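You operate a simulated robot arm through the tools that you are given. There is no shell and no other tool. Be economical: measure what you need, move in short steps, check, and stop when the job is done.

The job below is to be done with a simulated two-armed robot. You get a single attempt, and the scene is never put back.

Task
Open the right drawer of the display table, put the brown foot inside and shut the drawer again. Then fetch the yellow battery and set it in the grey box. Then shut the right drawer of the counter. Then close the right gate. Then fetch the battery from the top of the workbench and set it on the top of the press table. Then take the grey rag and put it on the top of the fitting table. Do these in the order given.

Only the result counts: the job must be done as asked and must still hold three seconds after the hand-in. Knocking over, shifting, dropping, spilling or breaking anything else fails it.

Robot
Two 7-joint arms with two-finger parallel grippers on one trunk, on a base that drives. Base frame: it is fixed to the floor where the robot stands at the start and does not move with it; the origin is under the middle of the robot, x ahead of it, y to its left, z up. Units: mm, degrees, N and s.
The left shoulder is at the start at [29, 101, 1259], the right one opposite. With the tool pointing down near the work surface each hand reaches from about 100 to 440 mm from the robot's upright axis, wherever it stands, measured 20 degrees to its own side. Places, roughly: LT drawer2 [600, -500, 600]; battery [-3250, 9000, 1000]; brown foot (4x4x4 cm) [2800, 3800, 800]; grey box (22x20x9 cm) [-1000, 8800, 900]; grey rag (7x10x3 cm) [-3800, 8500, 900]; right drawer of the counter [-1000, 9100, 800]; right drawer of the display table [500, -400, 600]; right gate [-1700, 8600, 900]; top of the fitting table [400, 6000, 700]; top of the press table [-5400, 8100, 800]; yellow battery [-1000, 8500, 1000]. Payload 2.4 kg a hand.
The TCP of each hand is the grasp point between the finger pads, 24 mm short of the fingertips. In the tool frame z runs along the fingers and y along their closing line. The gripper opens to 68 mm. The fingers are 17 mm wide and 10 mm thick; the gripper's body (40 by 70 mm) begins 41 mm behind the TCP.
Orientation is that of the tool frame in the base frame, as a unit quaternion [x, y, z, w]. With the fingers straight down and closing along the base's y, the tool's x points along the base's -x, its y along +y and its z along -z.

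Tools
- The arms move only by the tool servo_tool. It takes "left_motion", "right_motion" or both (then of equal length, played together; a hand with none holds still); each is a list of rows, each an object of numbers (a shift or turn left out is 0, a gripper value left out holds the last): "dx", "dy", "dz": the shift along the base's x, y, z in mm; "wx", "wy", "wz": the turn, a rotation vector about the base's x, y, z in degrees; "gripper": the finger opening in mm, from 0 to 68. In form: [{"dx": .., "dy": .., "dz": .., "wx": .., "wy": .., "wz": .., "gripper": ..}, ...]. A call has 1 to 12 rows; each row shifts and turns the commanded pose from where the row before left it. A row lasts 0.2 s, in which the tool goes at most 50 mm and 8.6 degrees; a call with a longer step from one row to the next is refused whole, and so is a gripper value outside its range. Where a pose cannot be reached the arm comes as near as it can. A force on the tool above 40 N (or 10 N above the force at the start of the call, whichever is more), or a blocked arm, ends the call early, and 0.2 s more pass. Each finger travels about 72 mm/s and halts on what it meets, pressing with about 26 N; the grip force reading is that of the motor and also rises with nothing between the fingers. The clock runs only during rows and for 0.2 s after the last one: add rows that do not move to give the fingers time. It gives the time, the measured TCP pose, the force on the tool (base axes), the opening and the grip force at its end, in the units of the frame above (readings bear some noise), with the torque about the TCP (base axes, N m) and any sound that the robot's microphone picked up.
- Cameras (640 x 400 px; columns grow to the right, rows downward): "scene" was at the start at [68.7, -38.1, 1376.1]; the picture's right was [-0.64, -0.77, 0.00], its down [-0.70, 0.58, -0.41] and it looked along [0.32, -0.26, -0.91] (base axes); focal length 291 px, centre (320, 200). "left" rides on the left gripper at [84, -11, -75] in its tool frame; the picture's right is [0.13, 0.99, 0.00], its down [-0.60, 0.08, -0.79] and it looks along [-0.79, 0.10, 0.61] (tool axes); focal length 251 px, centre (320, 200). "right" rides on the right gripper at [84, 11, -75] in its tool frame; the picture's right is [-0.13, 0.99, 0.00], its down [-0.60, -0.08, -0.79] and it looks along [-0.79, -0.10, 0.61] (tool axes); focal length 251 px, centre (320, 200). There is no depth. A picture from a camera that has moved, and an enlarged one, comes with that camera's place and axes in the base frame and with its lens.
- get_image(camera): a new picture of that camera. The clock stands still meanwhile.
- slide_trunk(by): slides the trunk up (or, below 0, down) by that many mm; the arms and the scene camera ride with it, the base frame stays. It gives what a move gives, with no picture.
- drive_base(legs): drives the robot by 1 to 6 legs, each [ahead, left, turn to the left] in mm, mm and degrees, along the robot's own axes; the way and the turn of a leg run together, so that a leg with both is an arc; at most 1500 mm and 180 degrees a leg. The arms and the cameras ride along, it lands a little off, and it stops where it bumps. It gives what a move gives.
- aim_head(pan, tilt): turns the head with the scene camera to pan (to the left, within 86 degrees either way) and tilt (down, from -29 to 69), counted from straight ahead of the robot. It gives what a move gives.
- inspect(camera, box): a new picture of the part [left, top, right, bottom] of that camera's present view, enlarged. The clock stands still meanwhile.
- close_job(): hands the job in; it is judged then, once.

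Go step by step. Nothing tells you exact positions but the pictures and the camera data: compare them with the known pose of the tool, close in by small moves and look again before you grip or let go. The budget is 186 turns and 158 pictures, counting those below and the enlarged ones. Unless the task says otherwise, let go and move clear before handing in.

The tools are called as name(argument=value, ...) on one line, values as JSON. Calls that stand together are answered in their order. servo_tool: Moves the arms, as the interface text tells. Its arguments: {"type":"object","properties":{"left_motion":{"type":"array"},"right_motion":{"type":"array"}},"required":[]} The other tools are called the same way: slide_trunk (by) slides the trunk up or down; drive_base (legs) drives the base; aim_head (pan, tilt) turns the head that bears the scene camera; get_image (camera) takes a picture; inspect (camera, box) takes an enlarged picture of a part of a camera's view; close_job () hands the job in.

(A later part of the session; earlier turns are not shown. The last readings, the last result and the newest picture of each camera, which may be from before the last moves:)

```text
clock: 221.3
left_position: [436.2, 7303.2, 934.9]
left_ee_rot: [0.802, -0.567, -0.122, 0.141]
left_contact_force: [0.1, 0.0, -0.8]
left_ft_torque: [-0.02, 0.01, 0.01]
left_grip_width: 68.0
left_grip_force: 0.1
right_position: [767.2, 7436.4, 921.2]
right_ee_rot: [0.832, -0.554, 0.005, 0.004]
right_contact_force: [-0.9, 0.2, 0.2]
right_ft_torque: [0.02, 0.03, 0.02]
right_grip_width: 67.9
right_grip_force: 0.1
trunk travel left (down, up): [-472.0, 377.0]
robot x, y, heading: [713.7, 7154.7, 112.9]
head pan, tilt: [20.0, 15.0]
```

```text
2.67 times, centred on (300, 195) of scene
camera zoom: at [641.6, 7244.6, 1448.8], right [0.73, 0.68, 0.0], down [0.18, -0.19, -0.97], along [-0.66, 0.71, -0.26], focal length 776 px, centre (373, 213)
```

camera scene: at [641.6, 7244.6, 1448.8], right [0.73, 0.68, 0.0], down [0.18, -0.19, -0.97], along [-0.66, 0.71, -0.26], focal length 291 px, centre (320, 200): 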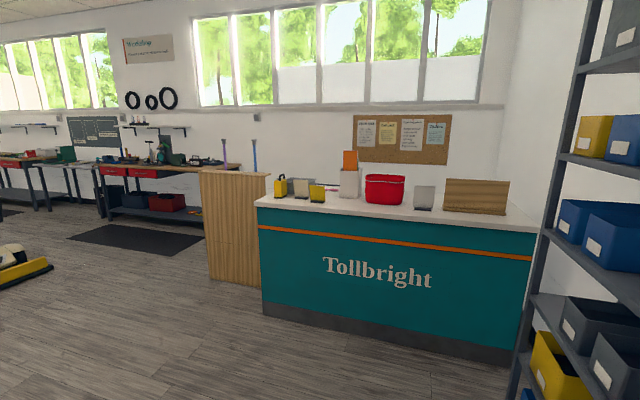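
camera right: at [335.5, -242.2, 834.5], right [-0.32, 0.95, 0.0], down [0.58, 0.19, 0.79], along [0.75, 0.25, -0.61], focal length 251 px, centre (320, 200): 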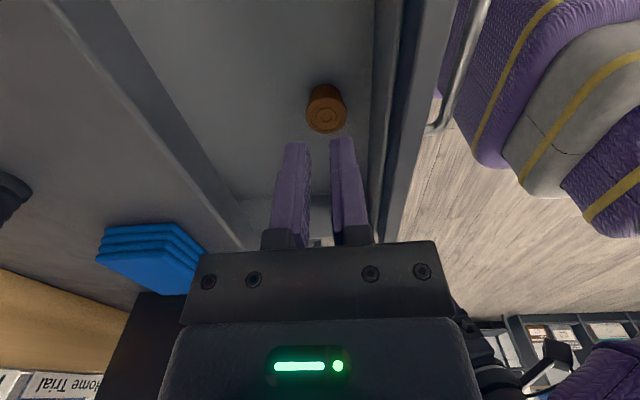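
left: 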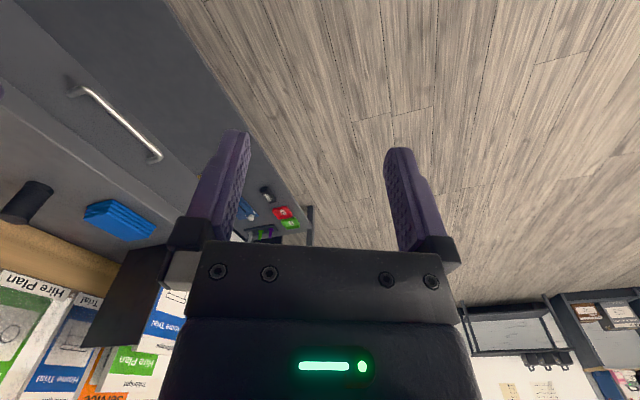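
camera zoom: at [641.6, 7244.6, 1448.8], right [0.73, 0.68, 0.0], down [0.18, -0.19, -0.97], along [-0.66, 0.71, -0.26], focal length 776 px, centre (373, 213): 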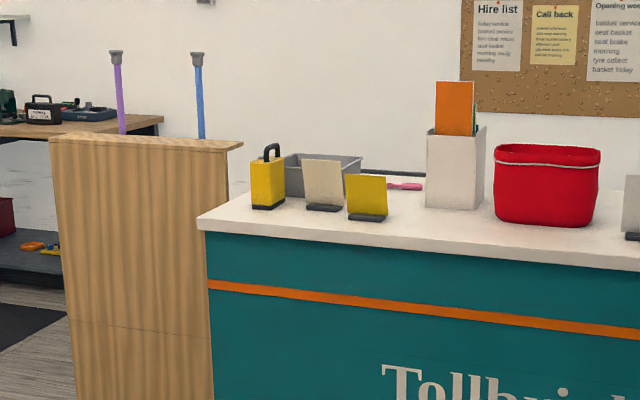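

The yellow battery stands at the counter's left front corner with the grey box behind it. I sidestep left to see the gate and the counter's back side.

drive_base(legs=[[0, 1450, 0], [0, 550, 0]])

aim_head(pan=0, tilt=15)

get_image(camera="scene")

```text
clock: 231.2
left_position: [-1405.3, 6512.9, 935.7]
left_ee_rot: [0.804, -0.564, -0.122, 0.142]
left_contact_force: [-0.4, -0.2, 0.1]
left_ft_torque: [0.01, 0.02, -0.01]
left_grip_width: 67.7
left_grip_force: 0.2
right_position: [-1074.0, 6649.8, 919.6]
right_ee_rot: [0.835, -0.55, 0.005, 0.004]
right_contact_force: [0.0, 0.1, 0.6]
right_ft_torque: [-0.01, 0.0, -0.03]
right_grip_width: 68.1
right_grip_force: 0.0
trunk travel left (down, up): [-472.0, 377.0]
robot x, y, heading: [-1126.5, 6367.9, 113.5]
head pan, tilt: [20.0, 15.0]
```

```text
clock: 232.1
left_position: [-1404.1, 6513.1, 935.4]
left_ee_rot: [0.804, -0.564, -0.122, 0.143]
left_contact_force: [-0.3, -0.5, 0.5]
left_ft_torque: [0.02, 0.0, -0.01]
left_grip_width: 67.8
left_grip_force: 0.2
right_position: [-1074.4, 6649.5, 920.3]
right_ee_rot: [0.835, -0.55, 0.005, 0.004]
right_contact_force: [-0.1, -0.7, 0.1]
right_ft_torque: [-0.01, -0.01, 0.02]
right_grip_width: 68.1
right_grip_force: 0.1
trunk travel left (down, up): [-472.0, 377.0]
robot x, y, heading: [-1127.4, 6368.4, 113.3]
head pan, tilt: [0.0, 15.0]
```

```text
104 pictures are left
camera scene: at [-1171.4, 6474.4, 1448.8], right [0.92, 0.4, 0.0], down [0.1, -0.24, -0.97], along [-0.38, 0.89, -0.26], focal length 291 px, centre (320, 200)
```

scene: 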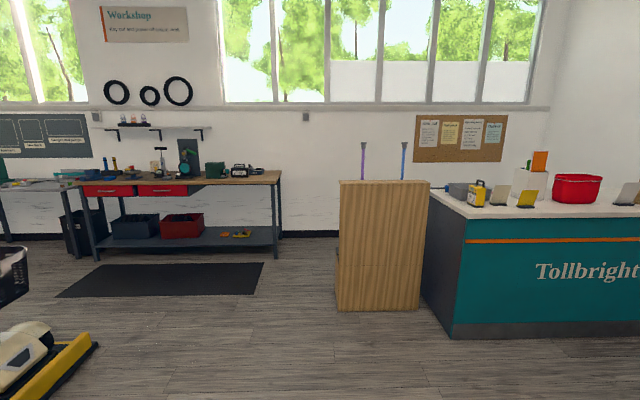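

The wooden panel is the back of a cabinet; counter top height ≈ 892, battery about 240 mm from the front edge. I drive up to the counter's front-left corner for a closer look.

drive_base(legs=[[1250, -800, 0]])

aim_head(pan=-15, tilt=40)

get_image(camera="scene")

```text
clock: 239.4
left_position: [-1156.8, 7965.0, 934.8]
left_ee_rot: [0.801, -0.568, -0.123, 0.142]
left_contact_force: [-0.1, 1.0, -0.5]
left_ft_torque: [-0.02, 0.01, 0.01]
left_grip_width: 67.9
left_grip_force: 0.0
right_position: [-825.2, 8097.7, 920.4]
right_ee_rot: [0.832, -0.555, 0.004, 0.004]
right_contact_force: [-0.2, 0.2, 0.6]
right_ft_torque: [0.04, -0.03, -0.02]
right_grip_width: 68.1
right_grip_force: 0.1
trunk travel left (down, up): [-472.0, 377.0]
robot x, y, heading: [-880.4, 7815.6, 112.9]
head pan, tilt: [0.0, 15.0]
```

```text
clock: 240.2
left_position: [-1157.7, 7966.6, 936.5]
left_ee_rot: [0.801, -0.568, -0.122, 0.142]
left_contact_force: [1.2, -0.3, -0.6]
left_ft_torque: [0.0, 0.01, -0.01]
left_grip_width: 67.8
left_grip_force: 0.1
right_position: [-825.2, 8098.3, 919.9]
right_ee_rot: [0.832, -0.555, 0.004, 0.005]
right_contact_force: [-0.2, -0.3, -0.1]
right_ft_torque: [0.02, 0.01, 0.0]
right_grip_width: 68.0
right_grip_force: 0.0
trunk travel left (down, up): [-472.0, 377.0]
robot x, y, heading: [-878.2, 7815.6, 112.9]
head pan, tilt: [-15.0, 40.0]
```

```text
103 pictures are left
camera scene: at [-899.6, 7922.5, 1409.3], right [0.99, 0.13, 0.0], down [0.09, -0.64, -0.77], along [-0.1, 0.76, -0.64], focal length 291 px, centre (320, 200)
```

scene: 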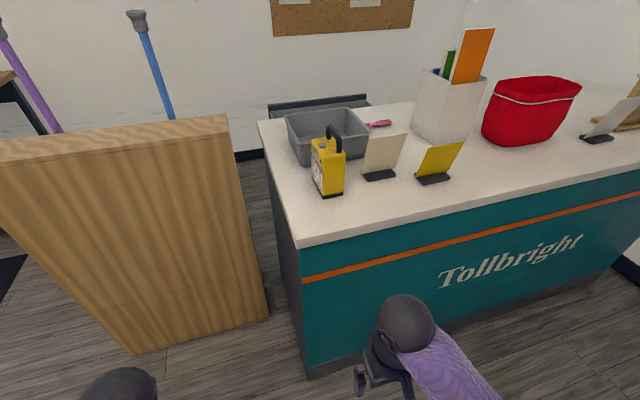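

The layout is clear: battery ~180 mm and grey box ~370 mm behind the front edge; the open drawer is on the far side. I test how far the right arm really reaches, in free space short of the counter.

slide_trunk(by=100)

servo_tool(right_motion=[{"dx": -16, "dy": 37}, {"dx": -16, "dy": 37}, {"dx": -16, "dy": 37}, {"dx": -16, "dy": 37}, {"dx": -16, "dy": 37}, {"dx": -16, "dy": 37}])

inspect(camera="scene", box=[260, 80, 420, 200])

```text
clock: 241.6
left_position: [-1167.2, 7960.8, 1037.2]
left_ee_rot: [0.796, -0.57, -0.129, 0.159]
left_contact_force: [0.1, -0.1, -0.4]
left_ft_torque: [0.01, -0.01, 0.0]
left_grip_width: 68.1
left_grip_force: 0.0
right_position: [-824.9, 8097.5, 1019.8]
right_ee_rot: [0.832, -0.554, 0.005, 0.004]
right_contact_force: [-0.2, -0.2, -0.4]
right_ft_torque: [0.04, 0.01, 0.03]
right_grip_width: 67.9
right_grip_force: 0.1
trunk travel left (down, up): [-572.0, 277.0]
robot x, y, heading: [-877.8, 7820.3, 112.4]
head pan, tilt: [-15.0, 40.0]
```

```text
clock: 243.0
left_position: [-1166.7, 7961.7, 1036.7]
left_ee_rot: [0.797, -0.568, -0.133, 0.156]
left_contact_force: [0.2, -0.5, 0.2]
left_ft_torque: [0.0, 0.0, 0.01]
left_grip_width: 68.1
left_grip_force: 0.1
right_position: [-909.9, 8295.3, 1026.2]
right_ee_rot: [0.832, -0.554, 0.003, 0.004]
right_contact_force: [-0.1, 0.0, 0.2]
right_ft_torque: [0.02, 0.01, 0.0]
right_grip_width: 68.1
right_grip_force: 0.0
right hand out of reach, approached as far as the arm can: row 6
trunk travel left (down, up): [-572.0, 277.0]
robot x, y, heading: [-877.1, 7815.6, 112.9]
head pan, tilt: [-15.0, 40.0]
```

```text
3.33 times, centred on (340, 140) of scene
camera zoom: at [-896.2, 7915.2, 1509.6], right [0.99, 0.13, 0.0], down [0.09, -0.64, -0.77], along [-0.1, 0.76, -0.64], focal length 969 px, centre (253, 400)
```

zoom: 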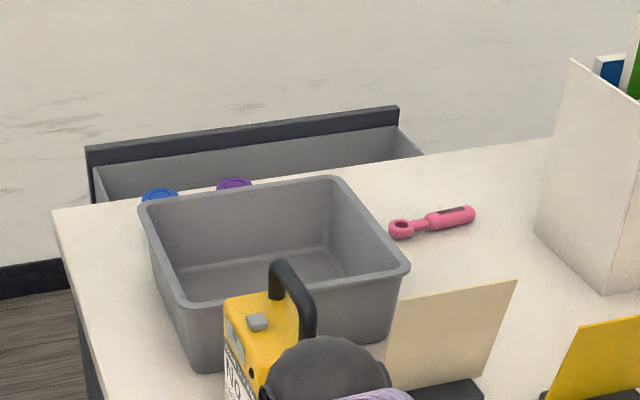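

With the tool down the limit is ~455 ahead, so the box is best served by the left arm from beside the counter's left end. I straighten the left tool and retract the right hand.

servo_tool(left_motion=[{"wx": 2.2, "wy": -7.6, "wz": 1.2}, {"wx": 2.2, "wy": -7.6, "wz": 1.2}, {"wx": 2.2, "wy": -7.6, "wz": 1.2}, {}, {}], right_motion=[{"dx": 16, "dy": -37}, {"dx": 16, "dy": -37}, {"dx": 16, "dy": -37}, {"dx": 16, "dy": -37}, {"dx": 16, "dy": -37}])

inspect(camera="scene", box=[270, 110, 430, 230])

```text
clock: 243.9
left_position: [-1217.2, 7935.1, 1047.3]
left_ee_rot: [0.834, -0.545, -0.04, 0.072]
left_contact_force: [-0.6, -0.1, 0.0]
left_ft_torque: [0.0, 0.0, -0.04]
left_grip_width: 67.8
left_grip_force: 0.0
right_position: [-856.6, 8176.0, 1024.3]
right_ee_rot: [0.832, -0.555, 0.006, 0.003]
right_contact_force: [-0.6, 0.6, -0.7]
right_ft_torque: [-0.01, 0.01, -0.01]
right_grip_width: 68.0
right_grip_force: 0.1
trunk travel left (down, up): [-572.0, 277.0]
robot x, y, heading: [-881.0, 7817.7, 112.4]
head pan, tilt: [-15.0, 40.0]
stopped in row 4 (left hand): the arm was blocked; the commanded pose is now the measured one
```

```text
3.33 times, centred on (350, 170) of scene
camera zoom: at [-896.4, 7915.6, 1509.6], right [0.99, 0.13, 0.0], down [0.09, -0.64, -0.77], along [-0.1, 0.76, -0.64], focal length 969 px, centre (220, 300)
```

zoom: 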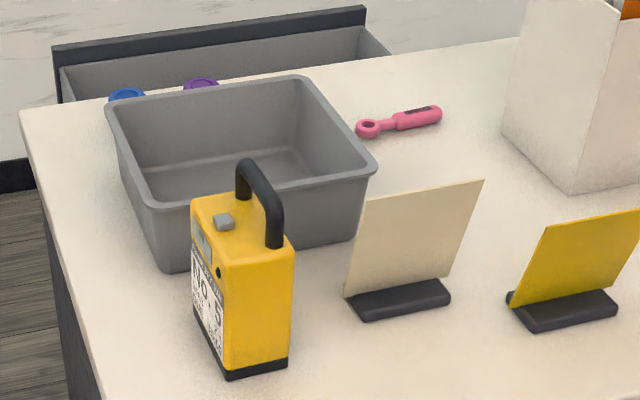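

Battery: ~100×63×130 with a handle bar running along the depth direction, at about [-967,8600]; handle top ≈1060. I go round to the counter's left end, facing along it (heading 25°).

drive_base(legs=[[0, 230, 0], [0, 0, -87.7], [0, 370, 0]])

aim_head(pan=25, tilt=45)

get_image(camera="scene")

```text
clock: 251.3
left_position: [-1149.4, 8402.9, 1047.4]
left_ee_rot: [-0.231, 0.97, 0.077, -0.025]
left_contact_force: [0.2, 0.7, 0.1]
left_ft_torque: [-0.01, -0.04, 0.01]
left_grip_width: 68.1
left_grip_force: 0.1
right_position: [-892.0, 8059.6, 1024.6]
right_ee_rot: [-0.222, 0.975, -0.002, -0.007]
right_contact_force: [-0.4, 0.0, 0.8]
right_ft_torque: [-0.02, -0.03, 0.02]
right_grip_width: 68.1
right_grip_force: 0.1
trunk travel left (down, up): [-572.0, 277.0]
robot x, y, heading: [-1247.5, 8060.7, 25.8]
head pan, tilt: [-15.0, 40.0]
```

```text
clock: 252.3
left_position: [-1150.1, 8403.3, 1045.8]
left_ee_rot: [-0.231, 0.97, 0.078, -0.025]
left_contact_force: [-0.3, -0.3, 0.1]
left_ft_torque: [-0.02, -0.01, -0.03]
left_grip_width: 68.0
left_grip_force: 0.0
right_position: [-890.5, 8057.6, 1023.7]
right_ee_rot: [-0.222, 0.975, -0.001, -0.007]
right_contact_force: [0.1, 0.8, 0.6]
right_ft_torque: [0.0, 0.03, 0.0]
right_grip_width: 68.0
right_grip_force: 0.1
trunk travel left (down, up): [-572.0, 277.0]
robot x, y, heading: [-1248.8, 8060.4, 25.7]
head pan, tilt: [25.0, 45.0]
```

```text
100 pictures are left
camera scene: at [-1185.1, 8130.3, 1502.3], right [0.77, -0.63, 0.0], down [-0.45, -0.55, -0.71], along [0.45, 0.55, -0.71], focal length 291 px, centre (320, 200)
```

scene: 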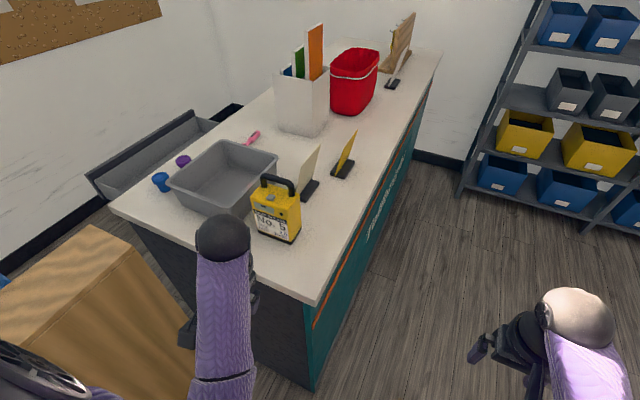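

Good view. I shift the base 160 mm left and 30 mm forward to bring the battery into the left hand's range.

drive_base(legs=[[30, 160, 0]])

get_image(camera="left")

get_image(camera="scene")

```text
clock: 253.8
left_position: [-1193.2, 8561.6, 1045.7]
left_ee_rot: [-0.231, 0.97, 0.077, -0.024]
left_contact_force: [0.0, 0.4, -1.2]
left_ft_torque: [0.01, 0.03, -0.04]
left_grip_width: 68.1
left_grip_force: 0.1
right_position: [-935.0, 8215.8, 1024.7]
right_ee_rot: [-0.221, 0.975, -0.002, -0.006]
right_contact_force: [0.2, 0.2, 0.2]
right_ft_torque: [-0.04, 0.0, 0.04]
right_grip_width: 68.3
right_grip_force: 0.2
trunk travel left (down, up): [-572.0, 277.0]
robot x, y, heading: [-1292.7, 8219.1, 25.7]
head pan, tilt: [25.0, 45.0]
```

```text
99 pictures are left
camera left: at [-1256.4, 8503.8, 1119.1], right [-0.56, 0.82, 0.16], down [0.57, 0.23, 0.79], along [0.61, 0.53, -0.59], focal length 251 px, centre (320, 200)
```

left: 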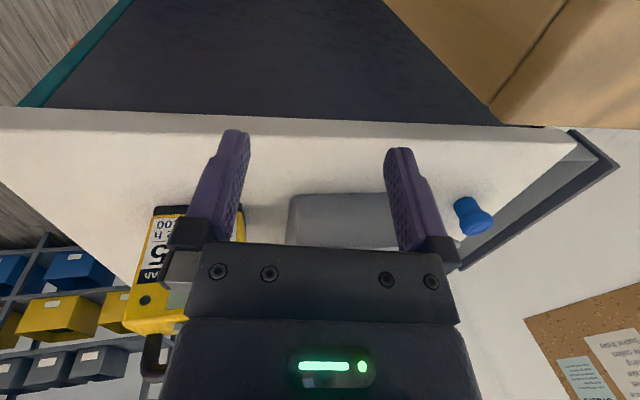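

```text
98 pictures are left
camera scene: at [-1228.4, 8288.8, 1502.3], right [0.77, -0.63, 0.0], down [-0.45, -0.55, -0.71], along [0.45, 0.55, -0.71], focal length 291 px, centre (320, 200)
```

scene: 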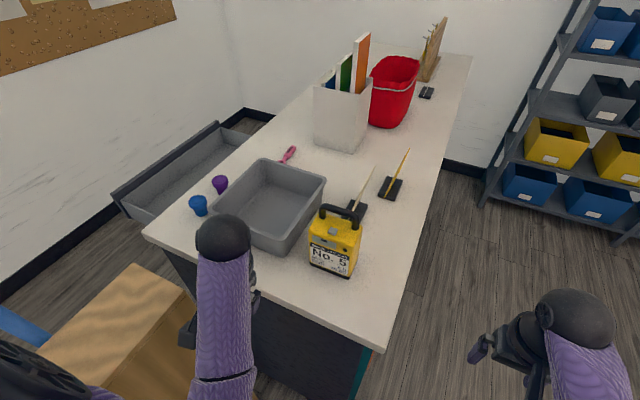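

The handle bar sits near [-947,8575,1078], running along depth. I bring the left hand up and forward, then yaw −90° and tilt 40° forward so the fingers can straddle the bar.

servo_tool(left_motion=[{"dz": 40}, {"dz": 40, "dx": 20}, {"dz": 30, "dx": 35, "dy": -3}, {"dx": 45, "dy": -4}, {"dx": 45, "dy": -4, "wx": -4, "wy": -2.3, "wz": -0.5}, {"dx": 43, "dy": -4, "wx": -4, "wy": -2.3, "wz": -0.5}])

servo_tool(left_motion=[{"wz": -8.3}, {"wz": -8.3}, {"wz": -8.3}, {"wz": -8.3}, {"wz": -8.3}, {"wz": -8.3}, {"wz": -8.3}, {"wz": -8.3}, {"wz": -8.3}, {"wz": -8.3}, {"wz": -7}])

servo_tool(left_motion=[{"wx": 3.47, "wy": -7.2}, {"wx": 3.47, "wy": -7.2}, {"wx": 3.47, "wy": -7.2}, {"wx": 3.47, "wy": -7.2}, {"wx": 3.47, "wy": -7.2}])

get_image(camera="left")

get_image(camera="scene")

```text
clock: 255.2
left_position: [-1000.5, 8573.2, 1139.7]
left_ee_rot: [-0.223, 0.975, 0.001, -0.001]
left_contact_force: [-0.1, 0.3, 0.1]
left_ft_torque: [0.02, 0.01, 0.01]
left_grip_width: 68.1
left_grip_force: 0.0
left hand out of reach, approached as far as the arm can: row 2, 3
right_position: [-934.5, 8215.7, 1024.6]
right_ee_rot: [-0.222, 0.975, -0.002, -0.007]
right_contact_force: [-0.6, -0.5, -0.8]
right_ft_torque: [-0.03, 0.03, 0.02]
right_grip_width: 68.0
right_grip_force: 0.0
trunk travel left (down, up): [-572.0, 277.0]
robot x, y, heading: [-1292.5, 8219.2, 25.7]
head pan, tilt: [25.0, 45.0]
```

```text
clock: 257.6
left_position: [-1001.4, 8574.4, 1139.4]
left_ee_rot: [0.533, 0.846, 0.001, 0.0]
left_contact_force: [0.3, 0.4, -0.8]
left_ft_torque: [-0.01, 0.0, 0.01]
left_grip_width: 67.8
left_grip_force: 0.0
right_position: [-933.5, 8215.3, 1024.4]
right_ee_rot: [-0.221, 0.975, -0.002, -0.007]
right_contact_force: [-0.5, 0.7, -0.6]
right_ft_torque: [-0.01, 0.01, 0.04]
right_grip_width: 68.1
right_grip_force: 0.1
trunk travel left (down, up): [-572.0, 277.0]
robot x, y, heading: [-1297.0, 8218.2, 26.1]
head pan, tilt: [25.0, 45.0]
```

```text
clock: 258.8
left_position: [-1002.7, 8574.3, 1139.8]
left_ee_rot: [0.499, 0.795, 0.291, 0.183]
left_contact_force: [-0.1, 0.1, -0.1]
left_ft_torque: [0.0, 0.01, -0.03]
left_grip_width: 67.9
left_grip_force: 0.1
right_position: [-934.0, 8215.7, 1023.5]
right_ee_rot: [-0.221, 0.975, -0.001, -0.006]
right_contact_force: [-0.3, -0.5, -0.4]
right_ft_torque: [-0.02, 0.01, 0.02]
right_grip_width: 68.2
right_grip_force: 0.1
trunk travel left (down, up): [-572.0, 277.0]
robot x, y, heading: [-1294.8, 8213.8, 25.7]
head pan, tilt: [25.0, 45.0]
```

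```text
97 pictures are left
camera left: at [-1088.6, 8624.8, 1189.4], right [0.63, 0.45, 0.64], down [-0.14, -0.74, 0.66], along [0.77, -0.5, -0.4], focal length 251 px, centre (320, 200)
```

left: 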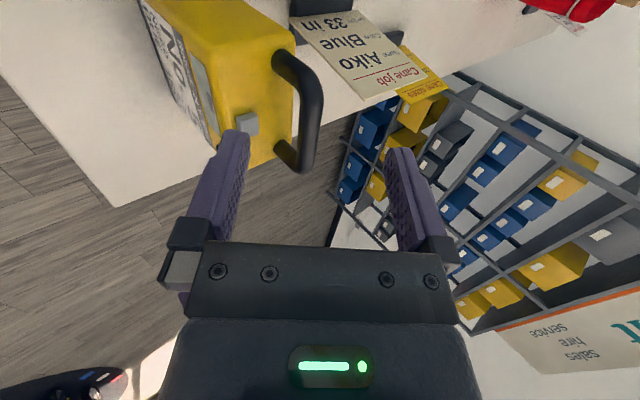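

```text
96 pictures are left
camera scene: at [-1228.4, 8287.6, 1502.3], right [0.77, -0.63, 0.0], down [-0.45, -0.55, -0.71], along [0.45, 0.55, -0.71], focal length 291 px, centre (320, 200)
```

scene: 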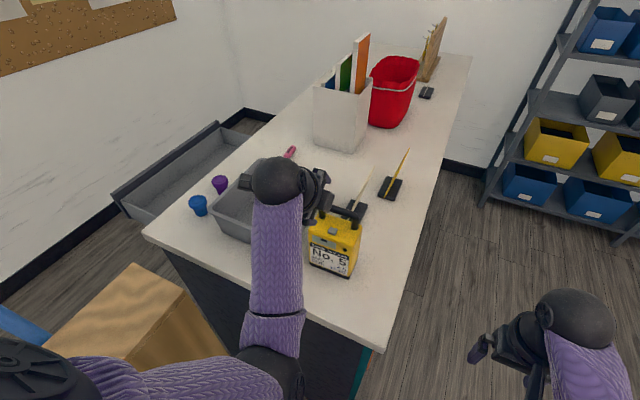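

Triangulated bar centre ≈ [-942,8580,1070], straight along my tool axis and 21 mm to the right. I centre, narrow the gripper to 44, and advance partway.

servo_tool(left_motion=[{"dx": 9, "dy": -19, "gripper": 44}, {"dx": 14.5, "dy": 7, "dz": -19}, {"dx": 14.5, "dy": 7, "dz": -19}, {}])

get_image(camera="left")

```text
clock: 259.8
left_position: [-963.3, 8568.6, 1099.8]
left_ee_rot: [0.5, 0.795, 0.291, 0.182]
left_contact_force: [0.2, 0.1, 0.3]
left_ft_torque: [0.03, -0.04, 0.02]
left_grip_width: 43.9
left_grip_force: 0.0
right_position: [-933.5, 8214.5, 1024.3]
right_ee_rot: [-0.222, 0.975, -0.001, -0.007]
right_contact_force: [0.0, 0.1, -0.1]
right_ft_torque: [0.01, -0.01, 0.01]
right_grip_width: 68.3
right_grip_force: 0.1
trunk travel left (down, up): [-572.0, 277.0]
robot x, y, heading: [-1295.8, 8216.7, 25.8]
head pan, tilt: [25.0, 45.0]
```

```text
95 pictures are left
camera left: at [-1050.1, 8620.3, 1150.6], right [0.63, 0.45, 0.64], down [-0.14, -0.74, 0.66], along [0.77, -0.5, -0.4], focal length 251 px, centre (320, 200)
```

left: 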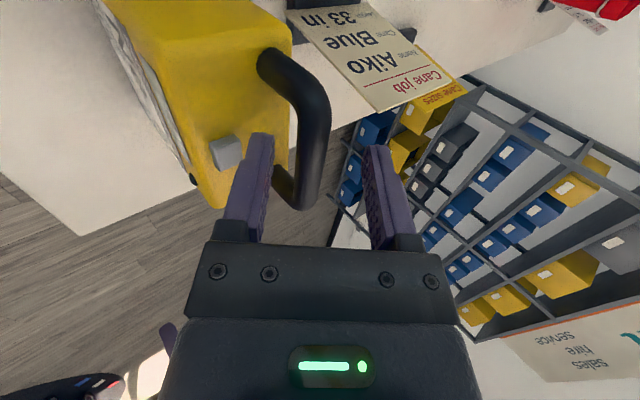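

The bar lies between the fingers, ~40 mm ahead. I advance 33 mm and look.

servo_tool(left_motion=[{"dx": 10, "dy": 5, "dz": -13}, {"dx": 9, "dy": 4, "dz": -12}, {}])

get_image(camera="left")

inspect(camera="scene", box=[270, 150, 400, 290])

```text
clock: 260.4
left_position: [-942.7, 8579.9, 1086.6]
left_ee_rot: [0.495, 0.792, 0.303, 0.187]
left_contact_force: [-2.5, -0.6, 28.5]
left_ft_torque: [-0.07, 0.17, -0.02]
left_grip_width: 30.2
left_grip_force: 0.1
right_position: [-935.0, 8214.0, 1025.4]
right_ee_rot: [-0.223, 0.975, -0.002, -0.006]
right_contact_force: [0.8, 0.4, -1.0]
right_ft_torque: [0.01, 0.02, 0.01]
right_grip_width: 68.2
right_grip_force: 0.1
trunk travel left (down, up): [-572.0, 277.0]
robot x, y, heading: [-1292.9, 8212.6, 26.1]
head pan, tilt: [25.0, 45.0]
stopped in row 3 (left hand): the force on the tool passed its limit at 49 N (the readings are from after the stop); the commanded pose is now the measured one
```

```text
94 pictures are left
camera left: at [-1030.4, 8629.8, 1134.9], right [0.61, 0.44, 0.66], down [-0.16, -0.75, 0.64], along [0.78, -0.49, -0.39], focal length 251 px, centre (320, 200)
```

left: 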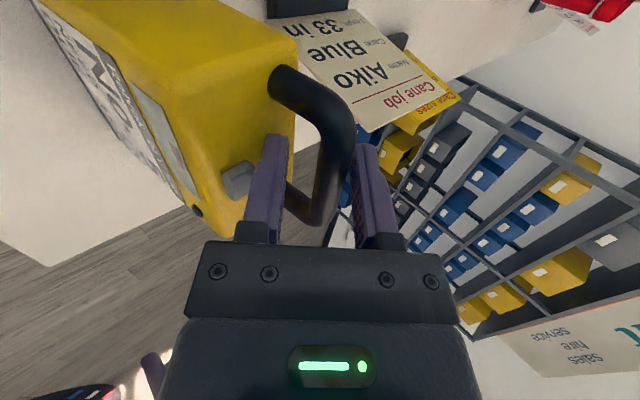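

```text
2.86 times, centred on (335, 220) of scene
camera zoom: at [-1229.0, 8286.3, 1502.7], right [0.77, -0.63, 0.0], down [-0.45, -0.55, -0.71], along [0.45, 0.55, -0.71], focal length 831 px, centre (277, 143)
```

zoom: 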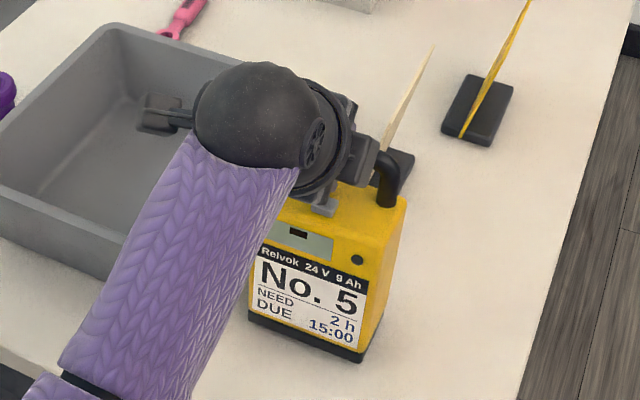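

The lower finger touched the body top, but the bar is between the pads. I back off 4 mm and close.

servo_tool(left_motion=[{"dx": -3, "dy": -1, "dz": 5}, {"gripper": 0}, {}, {}, {}])

get_image(camera="left")

```text
clock: 261.6
left_position: [-946.3, 8578.6, 1086.6]
left_ee_rot: [0.497, 0.794, 0.297, 0.185]
left_contact_force: [0.0, -0.3, -0.1]
left_ft_torque: [0.15, -0.08, -0.02]
left_grip_width: 14.7
left_grip_force: 26.2
right_position: [-932.8, 8216.3, 1024.8]
right_ee_rot: [-0.222, 0.975, -0.002, -0.008]
right_contact_force: [0.7, 0.1, -0.3]
right_ft_torque: [0.02, -0.02, 0.01]
right_grip_width: 68.1
right_grip_force: 0.0
trunk travel left (down, up): [-572.0, 277.0]
robot x, y, heading: [-1293.1, 8218.0, 25.8]
head pan, tilt: [25.0, 45.0]
```

```text
92 pictures are left
camera left: at [-1033.0, 8629.8, 1135.6], right [0.62, 0.44, 0.65], down [-0.15, -0.75, 0.65], along [0.77, -0.5, -0.39], focal length 251 px, centre (320, 200)
```

left: 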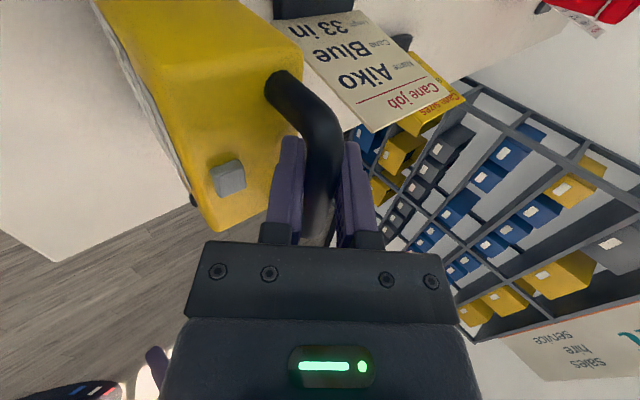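

Gripped on the bar. I lift slowly and check that it hangs well.

servo_tool(left_motion=[{"dz": 4}, {"dz": 8}, {"dz": 12}, {"dz": 12}, {}])

get_image(camera="left")

get_image(camera="scene")

```text
clock: 262.8
left_position: [-945.3, 8579.7, 1123.2]
left_ee_rot: [0.497, 0.794, 0.298, 0.185]
left_contact_force: [0.9, 0.3, -13.5]
left_ft_torque: [0.13, -0.03, -0.03]
left_grip_width: 14.9
left_grip_force: 26.3
right_position: [-933.5, 8217.1, 1024.2]
right_ee_rot: [-0.221, 0.975, -0.001, -0.008]
right_contact_force: [0.2, -0.5, 0.0]
right_ft_torque: [-0.04, -0.03, -0.03]
right_grip_width: 68.1
right_grip_force: 0.1
trunk travel left (down, up): [-572.0, 277.0]
robot x, y, heading: [-1294.3, 8219.2, 25.9]
head pan, tilt: [25.0, 45.0]
```

```text
91 pictures are left
camera left: at [-1033.0, 8629.5, 1172.1], right [0.62, 0.44, 0.65], down [-0.15, -0.75, 0.65], along [0.77, -0.5, -0.39], focal length 251 px, centre (320, 200)
```

left: 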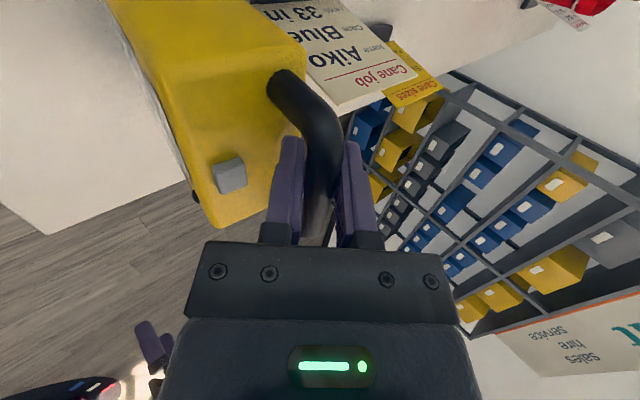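

```text
90 pictures are left
camera scene: at [-1227.3, 8288.6, 1502.2], right [0.77, -0.63, 0.0], down [-0.45, -0.55, -0.71], along [0.45, 0.55, -0.71], focal length 291 px, centre (320, 200)
```

scene: 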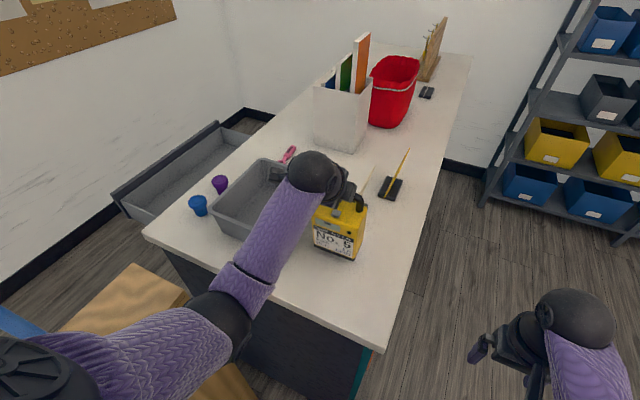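

It hangs upright (13.5 N). I raise it above the box rim and shift the base 60 mm toward the box for reach.

servo_tool(left_motion=[{"dz": 14}, {"dz": 16}, {"dz": 16}, {"dz": 16}, {"dz": 13}, {}])

drive_base(legs=[[0, 60, 0]])

servo_tool(left_motion=[{"dx": -4, "dy": 18}, {"dx": -4, "dy": 22}, {"dx": -4, "dy": 22}, {"dx": -4, "dy": 22}, {"dx": -4, "dy": 22}, {"dx": -4, "dy": 22}, {}])

get_image(camera="left")

get_image(camera="scene")

```text
clock: 264.2
left_position: [-945.6, 8577.4, 1196.8]
left_ee_rot: [0.497, 0.794, 0.297, 0.185]
left_contact_force: [0.5, 0.2, -12.6]
left_ft_torque: [0.11, 0.03, 0.01]
left_grip_width: 14.6
left_grip_force: 26.1
right_position: [-933.8, 8215.7, 1023.7]
right_ee_rot: [-0.222, 0.975, -0.001, -0.008]
right_contact_force: [0.2, 0.3, -0.4]
right_ft_torque: [0.01, 0.0, 0.01]
right_grip_width: 68.2
right_grip_force: 0.1
trunk travel left (down, up): [-572.0, 277.0]
robot x, y, heading: [-1299.3, 8219.4, 25.8]
head pan, tilt: [25.0, 45.0]
```

```text
clock: 265.2
left_position: [-972.1, 8633.9, 1198.2]
left_ee_rot: [0.497, 0.794, 0.297, 0.185]
left_contact_force: [-0.4, 0.5, -12.6]
left_ft_torque: [0.13, 0.06, -0.01]
left_grip_width: 14.6
left_grip_force: 25.7
right_position: [-961.5, 8269.9, 1024.0]
right_ee_rot: [-0.222, 0.975, -0.003, -0.008]
right_contact_force: [-0.3, 0.8, -0.1]
right_ft_torque: [-0.01, -0.03, 0.0]
right_grip_width: 67.8
right_grip_force: 0.1
trunk travel left (down, up): [-572.0, 277.0]
robot x, y, heading: [-1323.3, 8270.3, 25.9]
head pan, tilt: [25.0, 45.0]
```

```text
clock: 266.8
left_position: [-996.7, 8761.8, 1195.8]
left_ee_rot: [0.497, 0.794, 0.297, 0.185]
left_contact_force: [-0.7, -0.5, -13.0]
left_ft_torque: [0.1, -0.01, -0.02]
left_grip_width: 14.8
left_grip_force: 26.2
right_position: [-960.4, 8269.3, 1023.6]
right_ee_rot: [-0.221, 0.975, -0.001, -0.008]
right_contact_force: [0.0, 0.5, 0.0]
right_ft_torque: [0.02, -0.01, 0.0]
right_grip_width: 67.8
right_grip_force: 0.1
trunk travel left (down, up): [-572.0, 277.0]
robot x, y, heading: [-1319.5, 8269.5, 25.8]
head pan, tilt: [25.0, 45.0]
```

```text
89 pictures are left
camera left: at [-1083.2, 8812.5, 1245.6], right [0.62, 0.44, 0.65], down [-0.15, -0.75, 0.65], along [0.77, -0.5, -0.39], focal length 251 px, centre (320, 200)
```

left: 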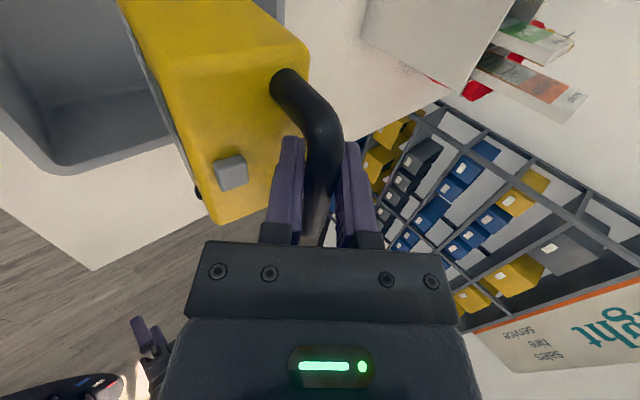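

```text
88 pictures are left
camera scene: at [-1253.2, 8342.4, 1502.2], right [0.77, -0.63, 0.0], down [-0.45, -0.55, -0.71], along [0.45, 0.55, -0.71], focal length 291 px, centre (320, 200)
```

scene: 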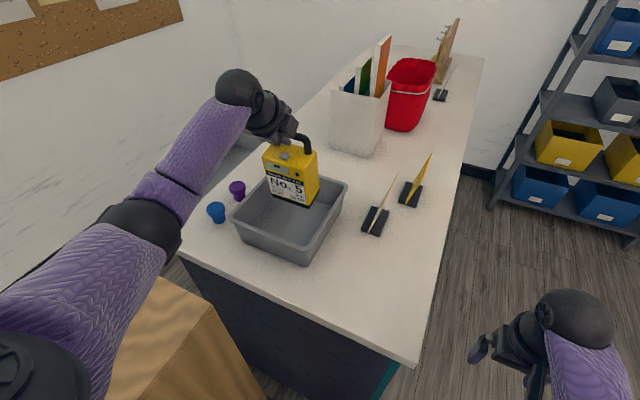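

The battery is over the box within tolerance; I nudge it toward the centre and lower most of the way.

servo_tool(left_motion=[{"dx": 6, "dy": 12}, {"dx": 6, "dy": 12}, {}, {"dz": -15}, {"dz": -15}, {"dz": -15}, {"dz": -10}])

get_image(camera="scene")

get_image(camera="left")

```text
clock: 268.4
left_position: [-982.9, 8785.3, 1142.6]
left_ee_rot: [0.497, 0.794, 0.298, 0.185]
left_contact_force: [0.3, 0.0, -13.4]
left_ft_torque: [0.1, 0.01, 0.0]
left_grip_width: 14.8
left_grip_force: 25.9
right_position: [-958.9, 8269.2, 1024.4]
right_ee_rot: [-0.222, 0.975, -0.002, -0.008]
right_contact_force: [0.1, -0.5, 0.5]
right_ft_torque: [0.0, 0.04, -0.01]
right_grip_width: 67.9
right_grip_force: 0.1
trunk travel left (down, up): [-572.0, 277.0]
robot x, y, heading: [-1320.2, 8272.9, 26.0]
head pan, tilt: [25.0, 45.0]
```

```text
87 pictures are left
camera scene: at [-1253.2, 8342.7, 1502.2], right [0.77, -0.63, 0.0], down [-0.45, -0.55, -0.71], along [0.45, 0.55, -0.71], focal length 291 px, centre (320, 200)
```

scene: 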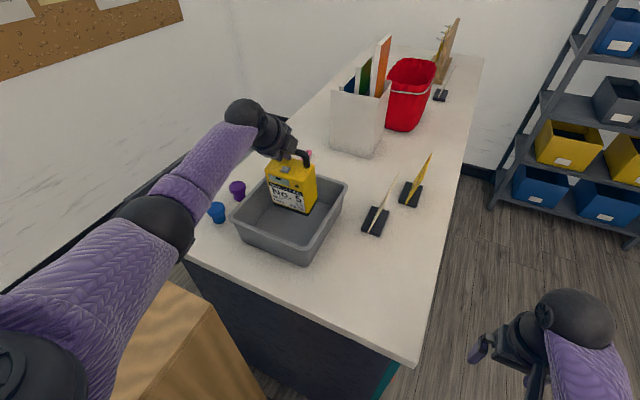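

```text
86 pictures are left
camera left: at [-1071.0, 8835.9, 1191.2], right [0.62, 0.44, 0.65], down [-0.15, -0.75, 0.65], along [0.77, -0.5, -0.39], focal length 251 px, centre (320, 200)
```

left: 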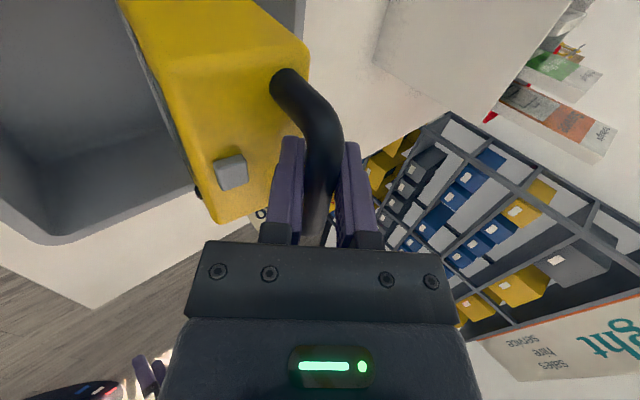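

inspect(camera="scene", box=[220, 130, 370, 270])

```text
2.86 times, centred on (295, 200) of scene
camera zoom: at [-1253.2, 8342.7, 1502.2], right [0.77, -0.63, 0.0], down [-0.45, -0.55, -0.71], along [0.45, 0.55, -0.71], focal length 831 px, centre (391, 200)
```

zoom: 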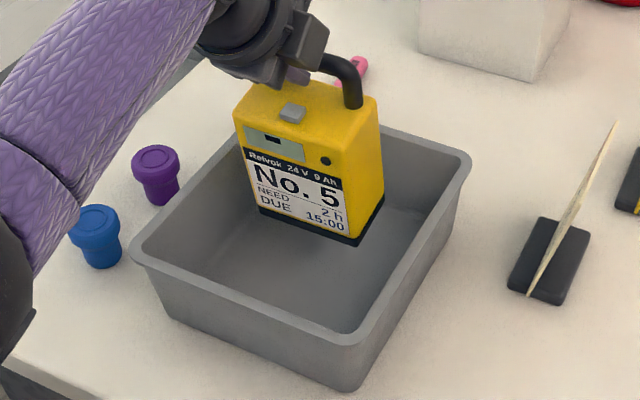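

It's inside the rim; I shift 22 mm toward the box's near side for margin and lower until it touches.

servo_tool(left_motion=[{"dx": -10, "dy": -5}, {"dx": -10, "dy": -5}, {"dz": -12}, {"dz": -12}, {"dz": -10}, {"dz": -5}, {"dz": -4}])

inspect(camera="scene", box=[220, 130, 370, 270])

```text
clock: 270.0
left_position: [-1003.1, 8775.3, 1099.1]
left_ee_rot: [0.497, 0.794, 0.297, 0.185]
left_contact_force: [-0.8, 0.0, -13.0]
left_ft_torque: [0.08, 0.02, 0.0]
left_grip_width: 14.4
left_grip_force: 26.2
right_position: [-958.9, 8271.2, 1024.7]
right_ee_rot: [-0.222, 0.975, -0.001, -0.008]
right_contact_force: [0.9, 0.6, 0.7]
right_ft_torque: [-0.01, 0.0, -0.03]
right_grip_width: 67.8
right_grip_force: 0.1
trunk travel left (down, up): [-572.0, 277.0]
robot x, y, heading: [-1318.6, 8272.4, 25.7]
head pan, tilt: [25.0, 45.0]
```

```text
2.86 times, centred on (295, 200) of scene
camera zoom: at [-1253.2, 8342.7, 1502.2], right [0.77, -0.63, 0.0], down [-0.45, -0.55, -0.71], along [0.45, 0.55, -0.71], focal length 831 px, centre (391, 200)
```

zoom: 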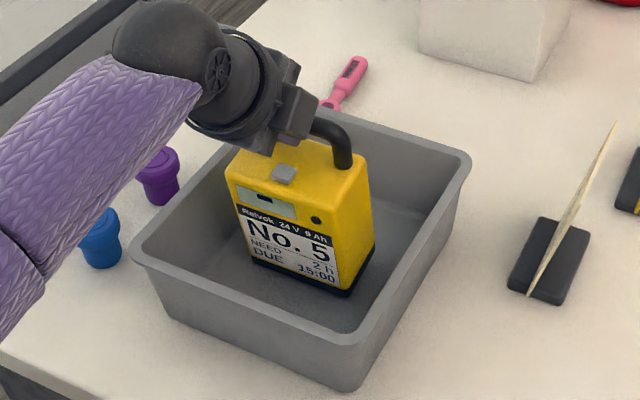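

Well inside. I lower the last millimetres to contact.

servo_tool(left_motion=[{"dz": -4}, {"dz": -3}, {}])

```text
clock: 270.8
left_position: [-1003.9, 8775.9, 1093.4]
left_ee_rot: [0.496, 0.794, 0.299, 0.186]
left_contact_force: [0.5, 6.7, 5.6]
left_ft_torque: [-0.14, -0.16, 0.05]
left_grip_width: 14.4
left_grip_force: 26.5
right_position: [-959.3, 8270.1, 1024.6]
right_ee_rot: [-0.223, 0.975, -0.001, -0.007]
right_contact_force: [-0.1, -1.0, 0.0]
right_ft_torque: [-0.02, -0.02, 0.01]
right_grip_width: 68.0
right_grip_force: 0.1
trunk travel left (down, up): [-572.0, 277.0]
robot x, y, heading: [-1315.5, 8269.6, 25.9]
head pan, tilt: [25.0, 45.0]
```

It's resting on the box floor. I open just enough to free the bar and withdraw along the tool axis.

servo_tool(left_motion=[{"gripper": 34}, {"gripper": 34}, {"dx": -4, "dy": -2, "dz": 5}, {"dx": -9, "dy": -4, "dz": 12}, {"dx": -14, "dy": -7, "dz": 18}, {"dx": -20, "dy": -10, "dz": 27}, {"dx": -20, "dy": -10, "dz": 27}])

inspect(camera="scene", box=[220, 130, 370, 270])

```text
clock: 272.4
left_position: [-1071.4, 8740.3, 1183.0]
left_ee_rot: [0.497, 0.794, 0.296, 0.185]
left_contact_force: [0.2, -1.1, -1.1]
left_ft_torque: [-0.02, 0.01, 0.01]
left_grip_width: 34.1
left_grip_force: 0.1
right_position: [-960.6, 8269.1, 1024.7]
right_ee_rot: [-0.222, 0.975, -0.001, -0.006]
right_contact_force: [-0.5, -0.7, -0.7]
right_ft_torque: [0.02, -0.01, -0.03]
right_grip_width: 68.2
right_grip_force: 0.0
trunk travel left (down, up): [-572.0, 277.0]
robot x, y, heading: [-1319.1, 8273.7, 25.8]
head pan, tilt: [25.0, 45.0]
```

```text
2.86 times, centred on (295, 200) of scene
camera zoom: at [-1254.6, 8341.2, 1502.3], right [0.77, -0.63, 0.0], down [-0.45, -0.55, -0.71], along [0.45, 0.55, -0.71], focal length 831 px, centre (391, 200)
```

zoom: 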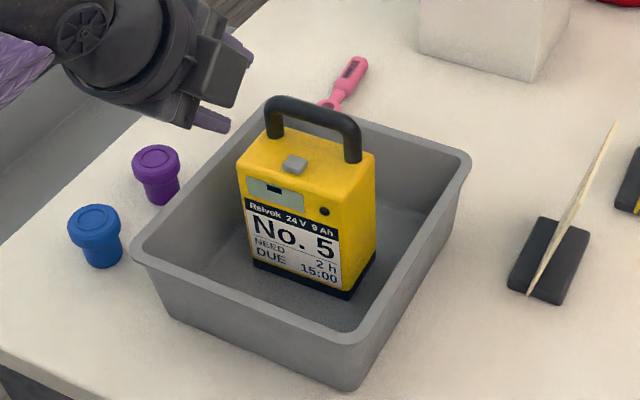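

Battery stands in the grey box. Next is the counter's open drawer, on the staff side. I back out, restore the left arm and head round the wooden cabinet.

drive_base(legs=[[0, -330, 0], [-500, 0, 0]])

servo_tool(left_motion=[{"wx": -3.47, "wy": 7.2}, {"wx": -3.47, "wy": 7.2}, {"wx": -3.47, "wy": 7.2}, {"wx": -3.47, "wy": 7.2}, {"wx": -3.47, "wy": 7.2}, {"gripper": 68}])

servo_tool(left_motion=[{"wz": 8.3}, {"wz": 8.3}, {"wz": 8.3}, {"wz": 8.3}, {"wz": 8.3}, {"wz": 8.3}, {"wz": 8.3}, {"wz": 8.3}, {"wz": 8.3}, {"wz": 8.3}, {"wz": 7}])

aim_head(pan=70, tilt=25)

get_image(camera="scene")

```text
clock: 277.1
left_position: [-1379.5, 8226.4, 1181.8]
left_ee_rot: [0.496, 0.794, 0.298, 0.186]
left_contact_force: [0.5, 0.5, 0.0]
left_ft_torque: [-0.03, -0.05, 0.01]
left_grip_width: 34.2
left_grip_force: 0.1
right_position: [-1268.1, 7754.2, 1023.4]
right_ee_rot: [-0.223, 0.975, -0.002, -0.007]
right_contact_force: [0.1, 0.1, -1.0]
right_ft_torque: [-0.03, 0.01, 0.03]
right_grip_width: 67.8
right_grip_force: 0.0
trunk travel left (down, up): [-572.0, 277.0]
robot x, y, heading: [-1623.8, 7751.3, 25.6]
head pan, tilt: [25.0, 45.0]
```

```text
clock: 278.5
left_position: [-1380.0, 8227.1, 1182.8]
left_ee_rot: [0.532, 0.847, 0.009, 0.002]
left_contact_force: [-0.2, -0.2, 0.0]
left_ft_torque: [-0.02, -0.01, 0.02]
left_grip_width: 68.0
left_grip_force: 0.1
right_position: [-1267.4, 7753.3, 1024.9]
right_ee_rot: [-0.223, 0.975, 0.0, -0.006]
right_contact_force: [-0.1, 0.3, -0.4]
right_ft_torque: [-0.01, -0.05, 0.03]
right_grip_width: 68.0
right_grip_force: 0.2
trunk travel left (down, up): [-572.0, 277.0]
robot x, y, heading: [-1626.7, 7755.7, 26.0]
head pan, tilt: [25.0, 45.0]
```

```text
clock: 280.9
left_position: [-1377.8, 8224.5, 1183.7]
left_ee_rot: [-0.225, 0.974, 0.01, -0.005]
left_contact_force: [-0.1, 0.3, -0.3]
left_ft_torque: [-0.03, -0.06, -0.04]
left_grip_width: 67.9
left_grip_force: 0.1
right_position: [-1268.4, 7755.0, 1024.7]
right_ee_rot: [-0.222, 0.975, -0.002, -0.008]
right_contact_force: [0.8, 0.5, 0.6]
right_ft_torque: [0.0, 0.01, 0.0]
right_grip_width: 68.1
right_grip_force: 0.1
trunk travel left (down, up): [-572.0, 277.0]
robot x, y, heading: [-1625.5, 7752.3, 26.1]
head pan, tilt: [25.0, 45.0]
```

```text
clock: 282.0
left_position: [-1378.8, 8227.0, 1182.9]
left_ee_rot: [-0.223, 0.975, 0.009, -0.005]
left_contact_force: [-0.3, 0.0, 0.6]
left_ft_torque: [-0.04, -0.01, 0.01]
left_grip_width: 67.9
left_grip_force: 0.2
right_position: [-1267.9, 7754.8, 1023.9]
right_ee_rot: [-0.223, 0.975, -0.001, -0.007]
right_contact_force: [-0.3, -0.2, 0.4]
right_ft_torque: [0.02, 0.0, 0.0]
right_grip_width: 67.9
right_grip_force: 0.0
trunk travel left (down, up): [-572.0, 277.0]
robot x, y, heading: [-1629.5, 7756.5, 25.9]
head pan, tilt: [70.0, 25.0]
```

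```text
82 pictures are left
camera scene: at [-1622.2, 7854.9, 1532.9], right [0.99, 0.1, 0.0], down [0.04, -0.42, -0.91], along [-0.09, 0.9, -0.42], focal length 291 px, centre (320, 200)
```

scene: 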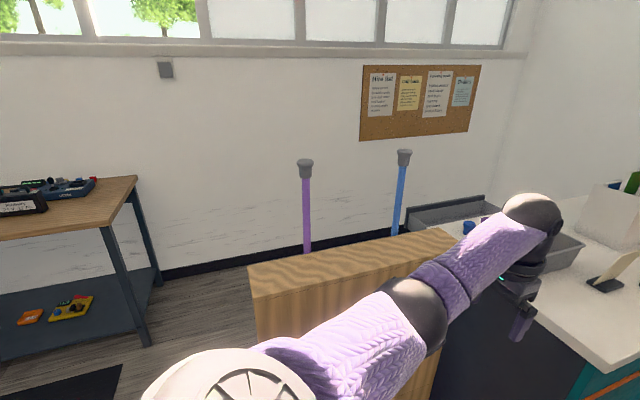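

I tuck the left hand in, then move left past the cabinet and look down the passage.

servo_tool(left_motion=[{"dx": -19, "dy": -38, "dz": -20}, {"dx": -19, "dy": -38, "dz": -20}, {"dx": -19, "dy": -38, "dz": -20}, {"dx": -19, "dy": -38, "dz": -20}, {"dx": -15, "dy": -30, "dz": -20}])

drive_base(legs=[[-230, 0, 0], [0, 0, 89]])

aim_head(pan=-15, tilt=30)

get_image(camera="scene")

```text
clock: 282.3
left_position: [-1380.8, 8219.9, 1180.1]
left_ee_rot: [-0.218, 0.976, 0.012, 0.003]
left_contact_force: [2.6, 6.4, -4.1]
left_ft_torque: [-0.32, -0.23, -0.53]
left_grip_width: 67.8
left_grip_force: 0.0
right_position: [-1268.0, 7754.9, 1025.6]
right_ee_rot: [-0.223, 0.975, -0.002, -0.006]
right_contact_force: [0.2, 0.4, 0.4]
right_ft_torque: [0.01, -0.05, -0.02]
right_grip_width: 68.2
right_grip_force: 0.0
trunk travel left (down, up): [-572.0, 277.0]
robot x, y, heading: [-1629.1, 7757.9, 25.9]
head pan, tilt: [70.0, 25.0]
stopped in row 1 (left hand): the force on the tool passed its limit at 71 N (the readings are from after the stop); the commanded pose is now the measured one
```

```text
clock: 287.8
left_position: [-2288.0, 7919.4, 1178.5]
left_ee_rot: [0.834, -0.552, -0.01, 0.007]
left_contact_force: [-5.5, 10.2, -8.6]
left_ft_torque: [0.01, -0.09, -0.08]
left_grip_width: 68.3
left_grip_force: 0.0
right_position: [-1818.8, 8013.6, 1024.8]
right_ee_rot: [0.836, -0.549, 0.006, 0.003]
right_contact_force: [0.6, -0.7, -0.3]
right_ft_torque: [-0.01, 0.02, 0.01]
right_grip_width: 67.9
right_grip_force: 0.1
trunk travel left (down, up): [-572.0, 277.0]
robot x, y, heading: [-1834.6, 7653.7, 113.6]
head pan, tilt: [70.0, 25.0]
```

```text
clock: 289.4
left_position: [-2288.1, 7920.2, 1178.8]
left_ee_rot: [0.834, -0.552, -0.011, 0.006]
left_contact_force: [-3.9, 6.8, -6.2]
left_ft_torque: [0.05, -0.02, -0.08]
left_grip_width: 67.9
left_grip_force: 0.1
right_position: [-1817.2, 8013.1, 1024.6]
right_ee_rot: [0.836, -0.549, 0.006, 0.003]
right_contact_force: [0.3, 0.5, -0.7]
right_ft_torque: [-0.03, 0.01, 0.01]
right_grip_width: 68.0
right_grip_force: 0.0
trunk travel left (down, up): [-572.0, 277.0]
robot x, y, heading: [-1830.6, 7654.5, 113.7]
head pan, tilt: [-15.0, 30.0]
```

```text
81 pictures are left
camera scene: at [-1854.5, 7759.2, 1524.9], right [0.99, 0.15, 0.0], down [0.07, -0.49, -0.87], along [-0.13, 0.86, -0.5], focal length 291 px, centre (320, 200)
```

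scene: 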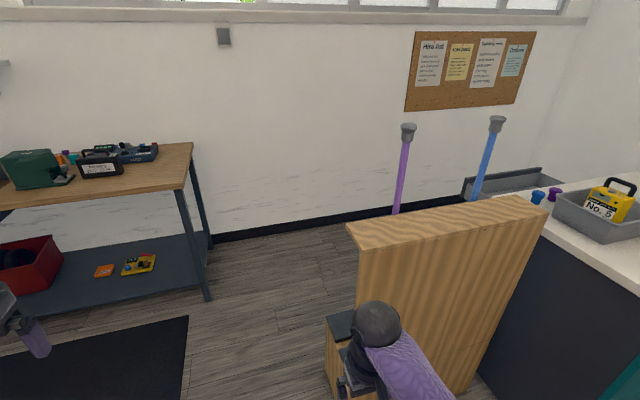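

The passage between the workbench and the cabinet is visible. I try lowering and tucking the left arm with smaller steps.

servo_tool(left_motion=[{"dz": -12}, {"dz": -15}, {"dz": -15}, {"dz": -15}, {"dz": -15}, {"dz": -15}])

servo_tool(left_motion=[{"dx": 18, "dy": -8}, {"dx": 18, "dy": -8}, {"dx": 18, "dy": -8}, {"dx": 18, "dy": -8}, {"dx": 18, "dy": -8}, {"dx": 18, "dy": -8}])

```text
clock: 290.8
left_position: [-2287.7, 7920.5, 1091.7]
left_ee_rot: [0.834, -0.552, -0.01, 0.006]
left_contact_force: [-0.2, -0.6, 0.4]
left_ft_torque: [0.02, 0.0, -0.01]
left_grip_width: 68.0
left_grip_force: 0.1
right_position: [-1818.2, 8014.1, 1024.9]
right_ee_rot: [0.836, -0.549, 0.005, 0.003]
right_contact_force: [0.9, -0.2, -0.5]
right_ft_torque: [0.0, 0.02, -0.03]
right_grip_width: 67.9
right_grip_force: 0.1
trunk travel left (down, up): [-572.0, 277.0]
robot x, y, heading: [-1833.4, 7658.0, 113.6]
head pan, tilt: [-15.0, 30.0]
```

```text
clock: 292.2
left_position: [-2179.7, 7871.6, 1092.6]
left_ee_rot: [0.834, -0.552, -0.009, 0.005]
left_contact_force: [-0.3, -0.3, -0.5]
left_ft_torque: [0.0, 0.02, 0.01]
left_grip_width: 67.8
left_grip_force: 0.0
right_position: [-1818.5, 8014.5, 1024.0]
right_ee_rot: [0.836, -0.549, 0.006, 0.004]
right_contact_force: [0.6, -0.3, 0.5]
right_ft_torque: [0.0, 0.01, 0.01]
right_grip_width: 68.0
right_grip_force: 0.0
trunk travel left (down, up): [-572.0, 277.0]
robot x, y, heading: [-1835.3, 7655.1, 113.7]
head pan, tilt: [-15.0, 30.0]
```

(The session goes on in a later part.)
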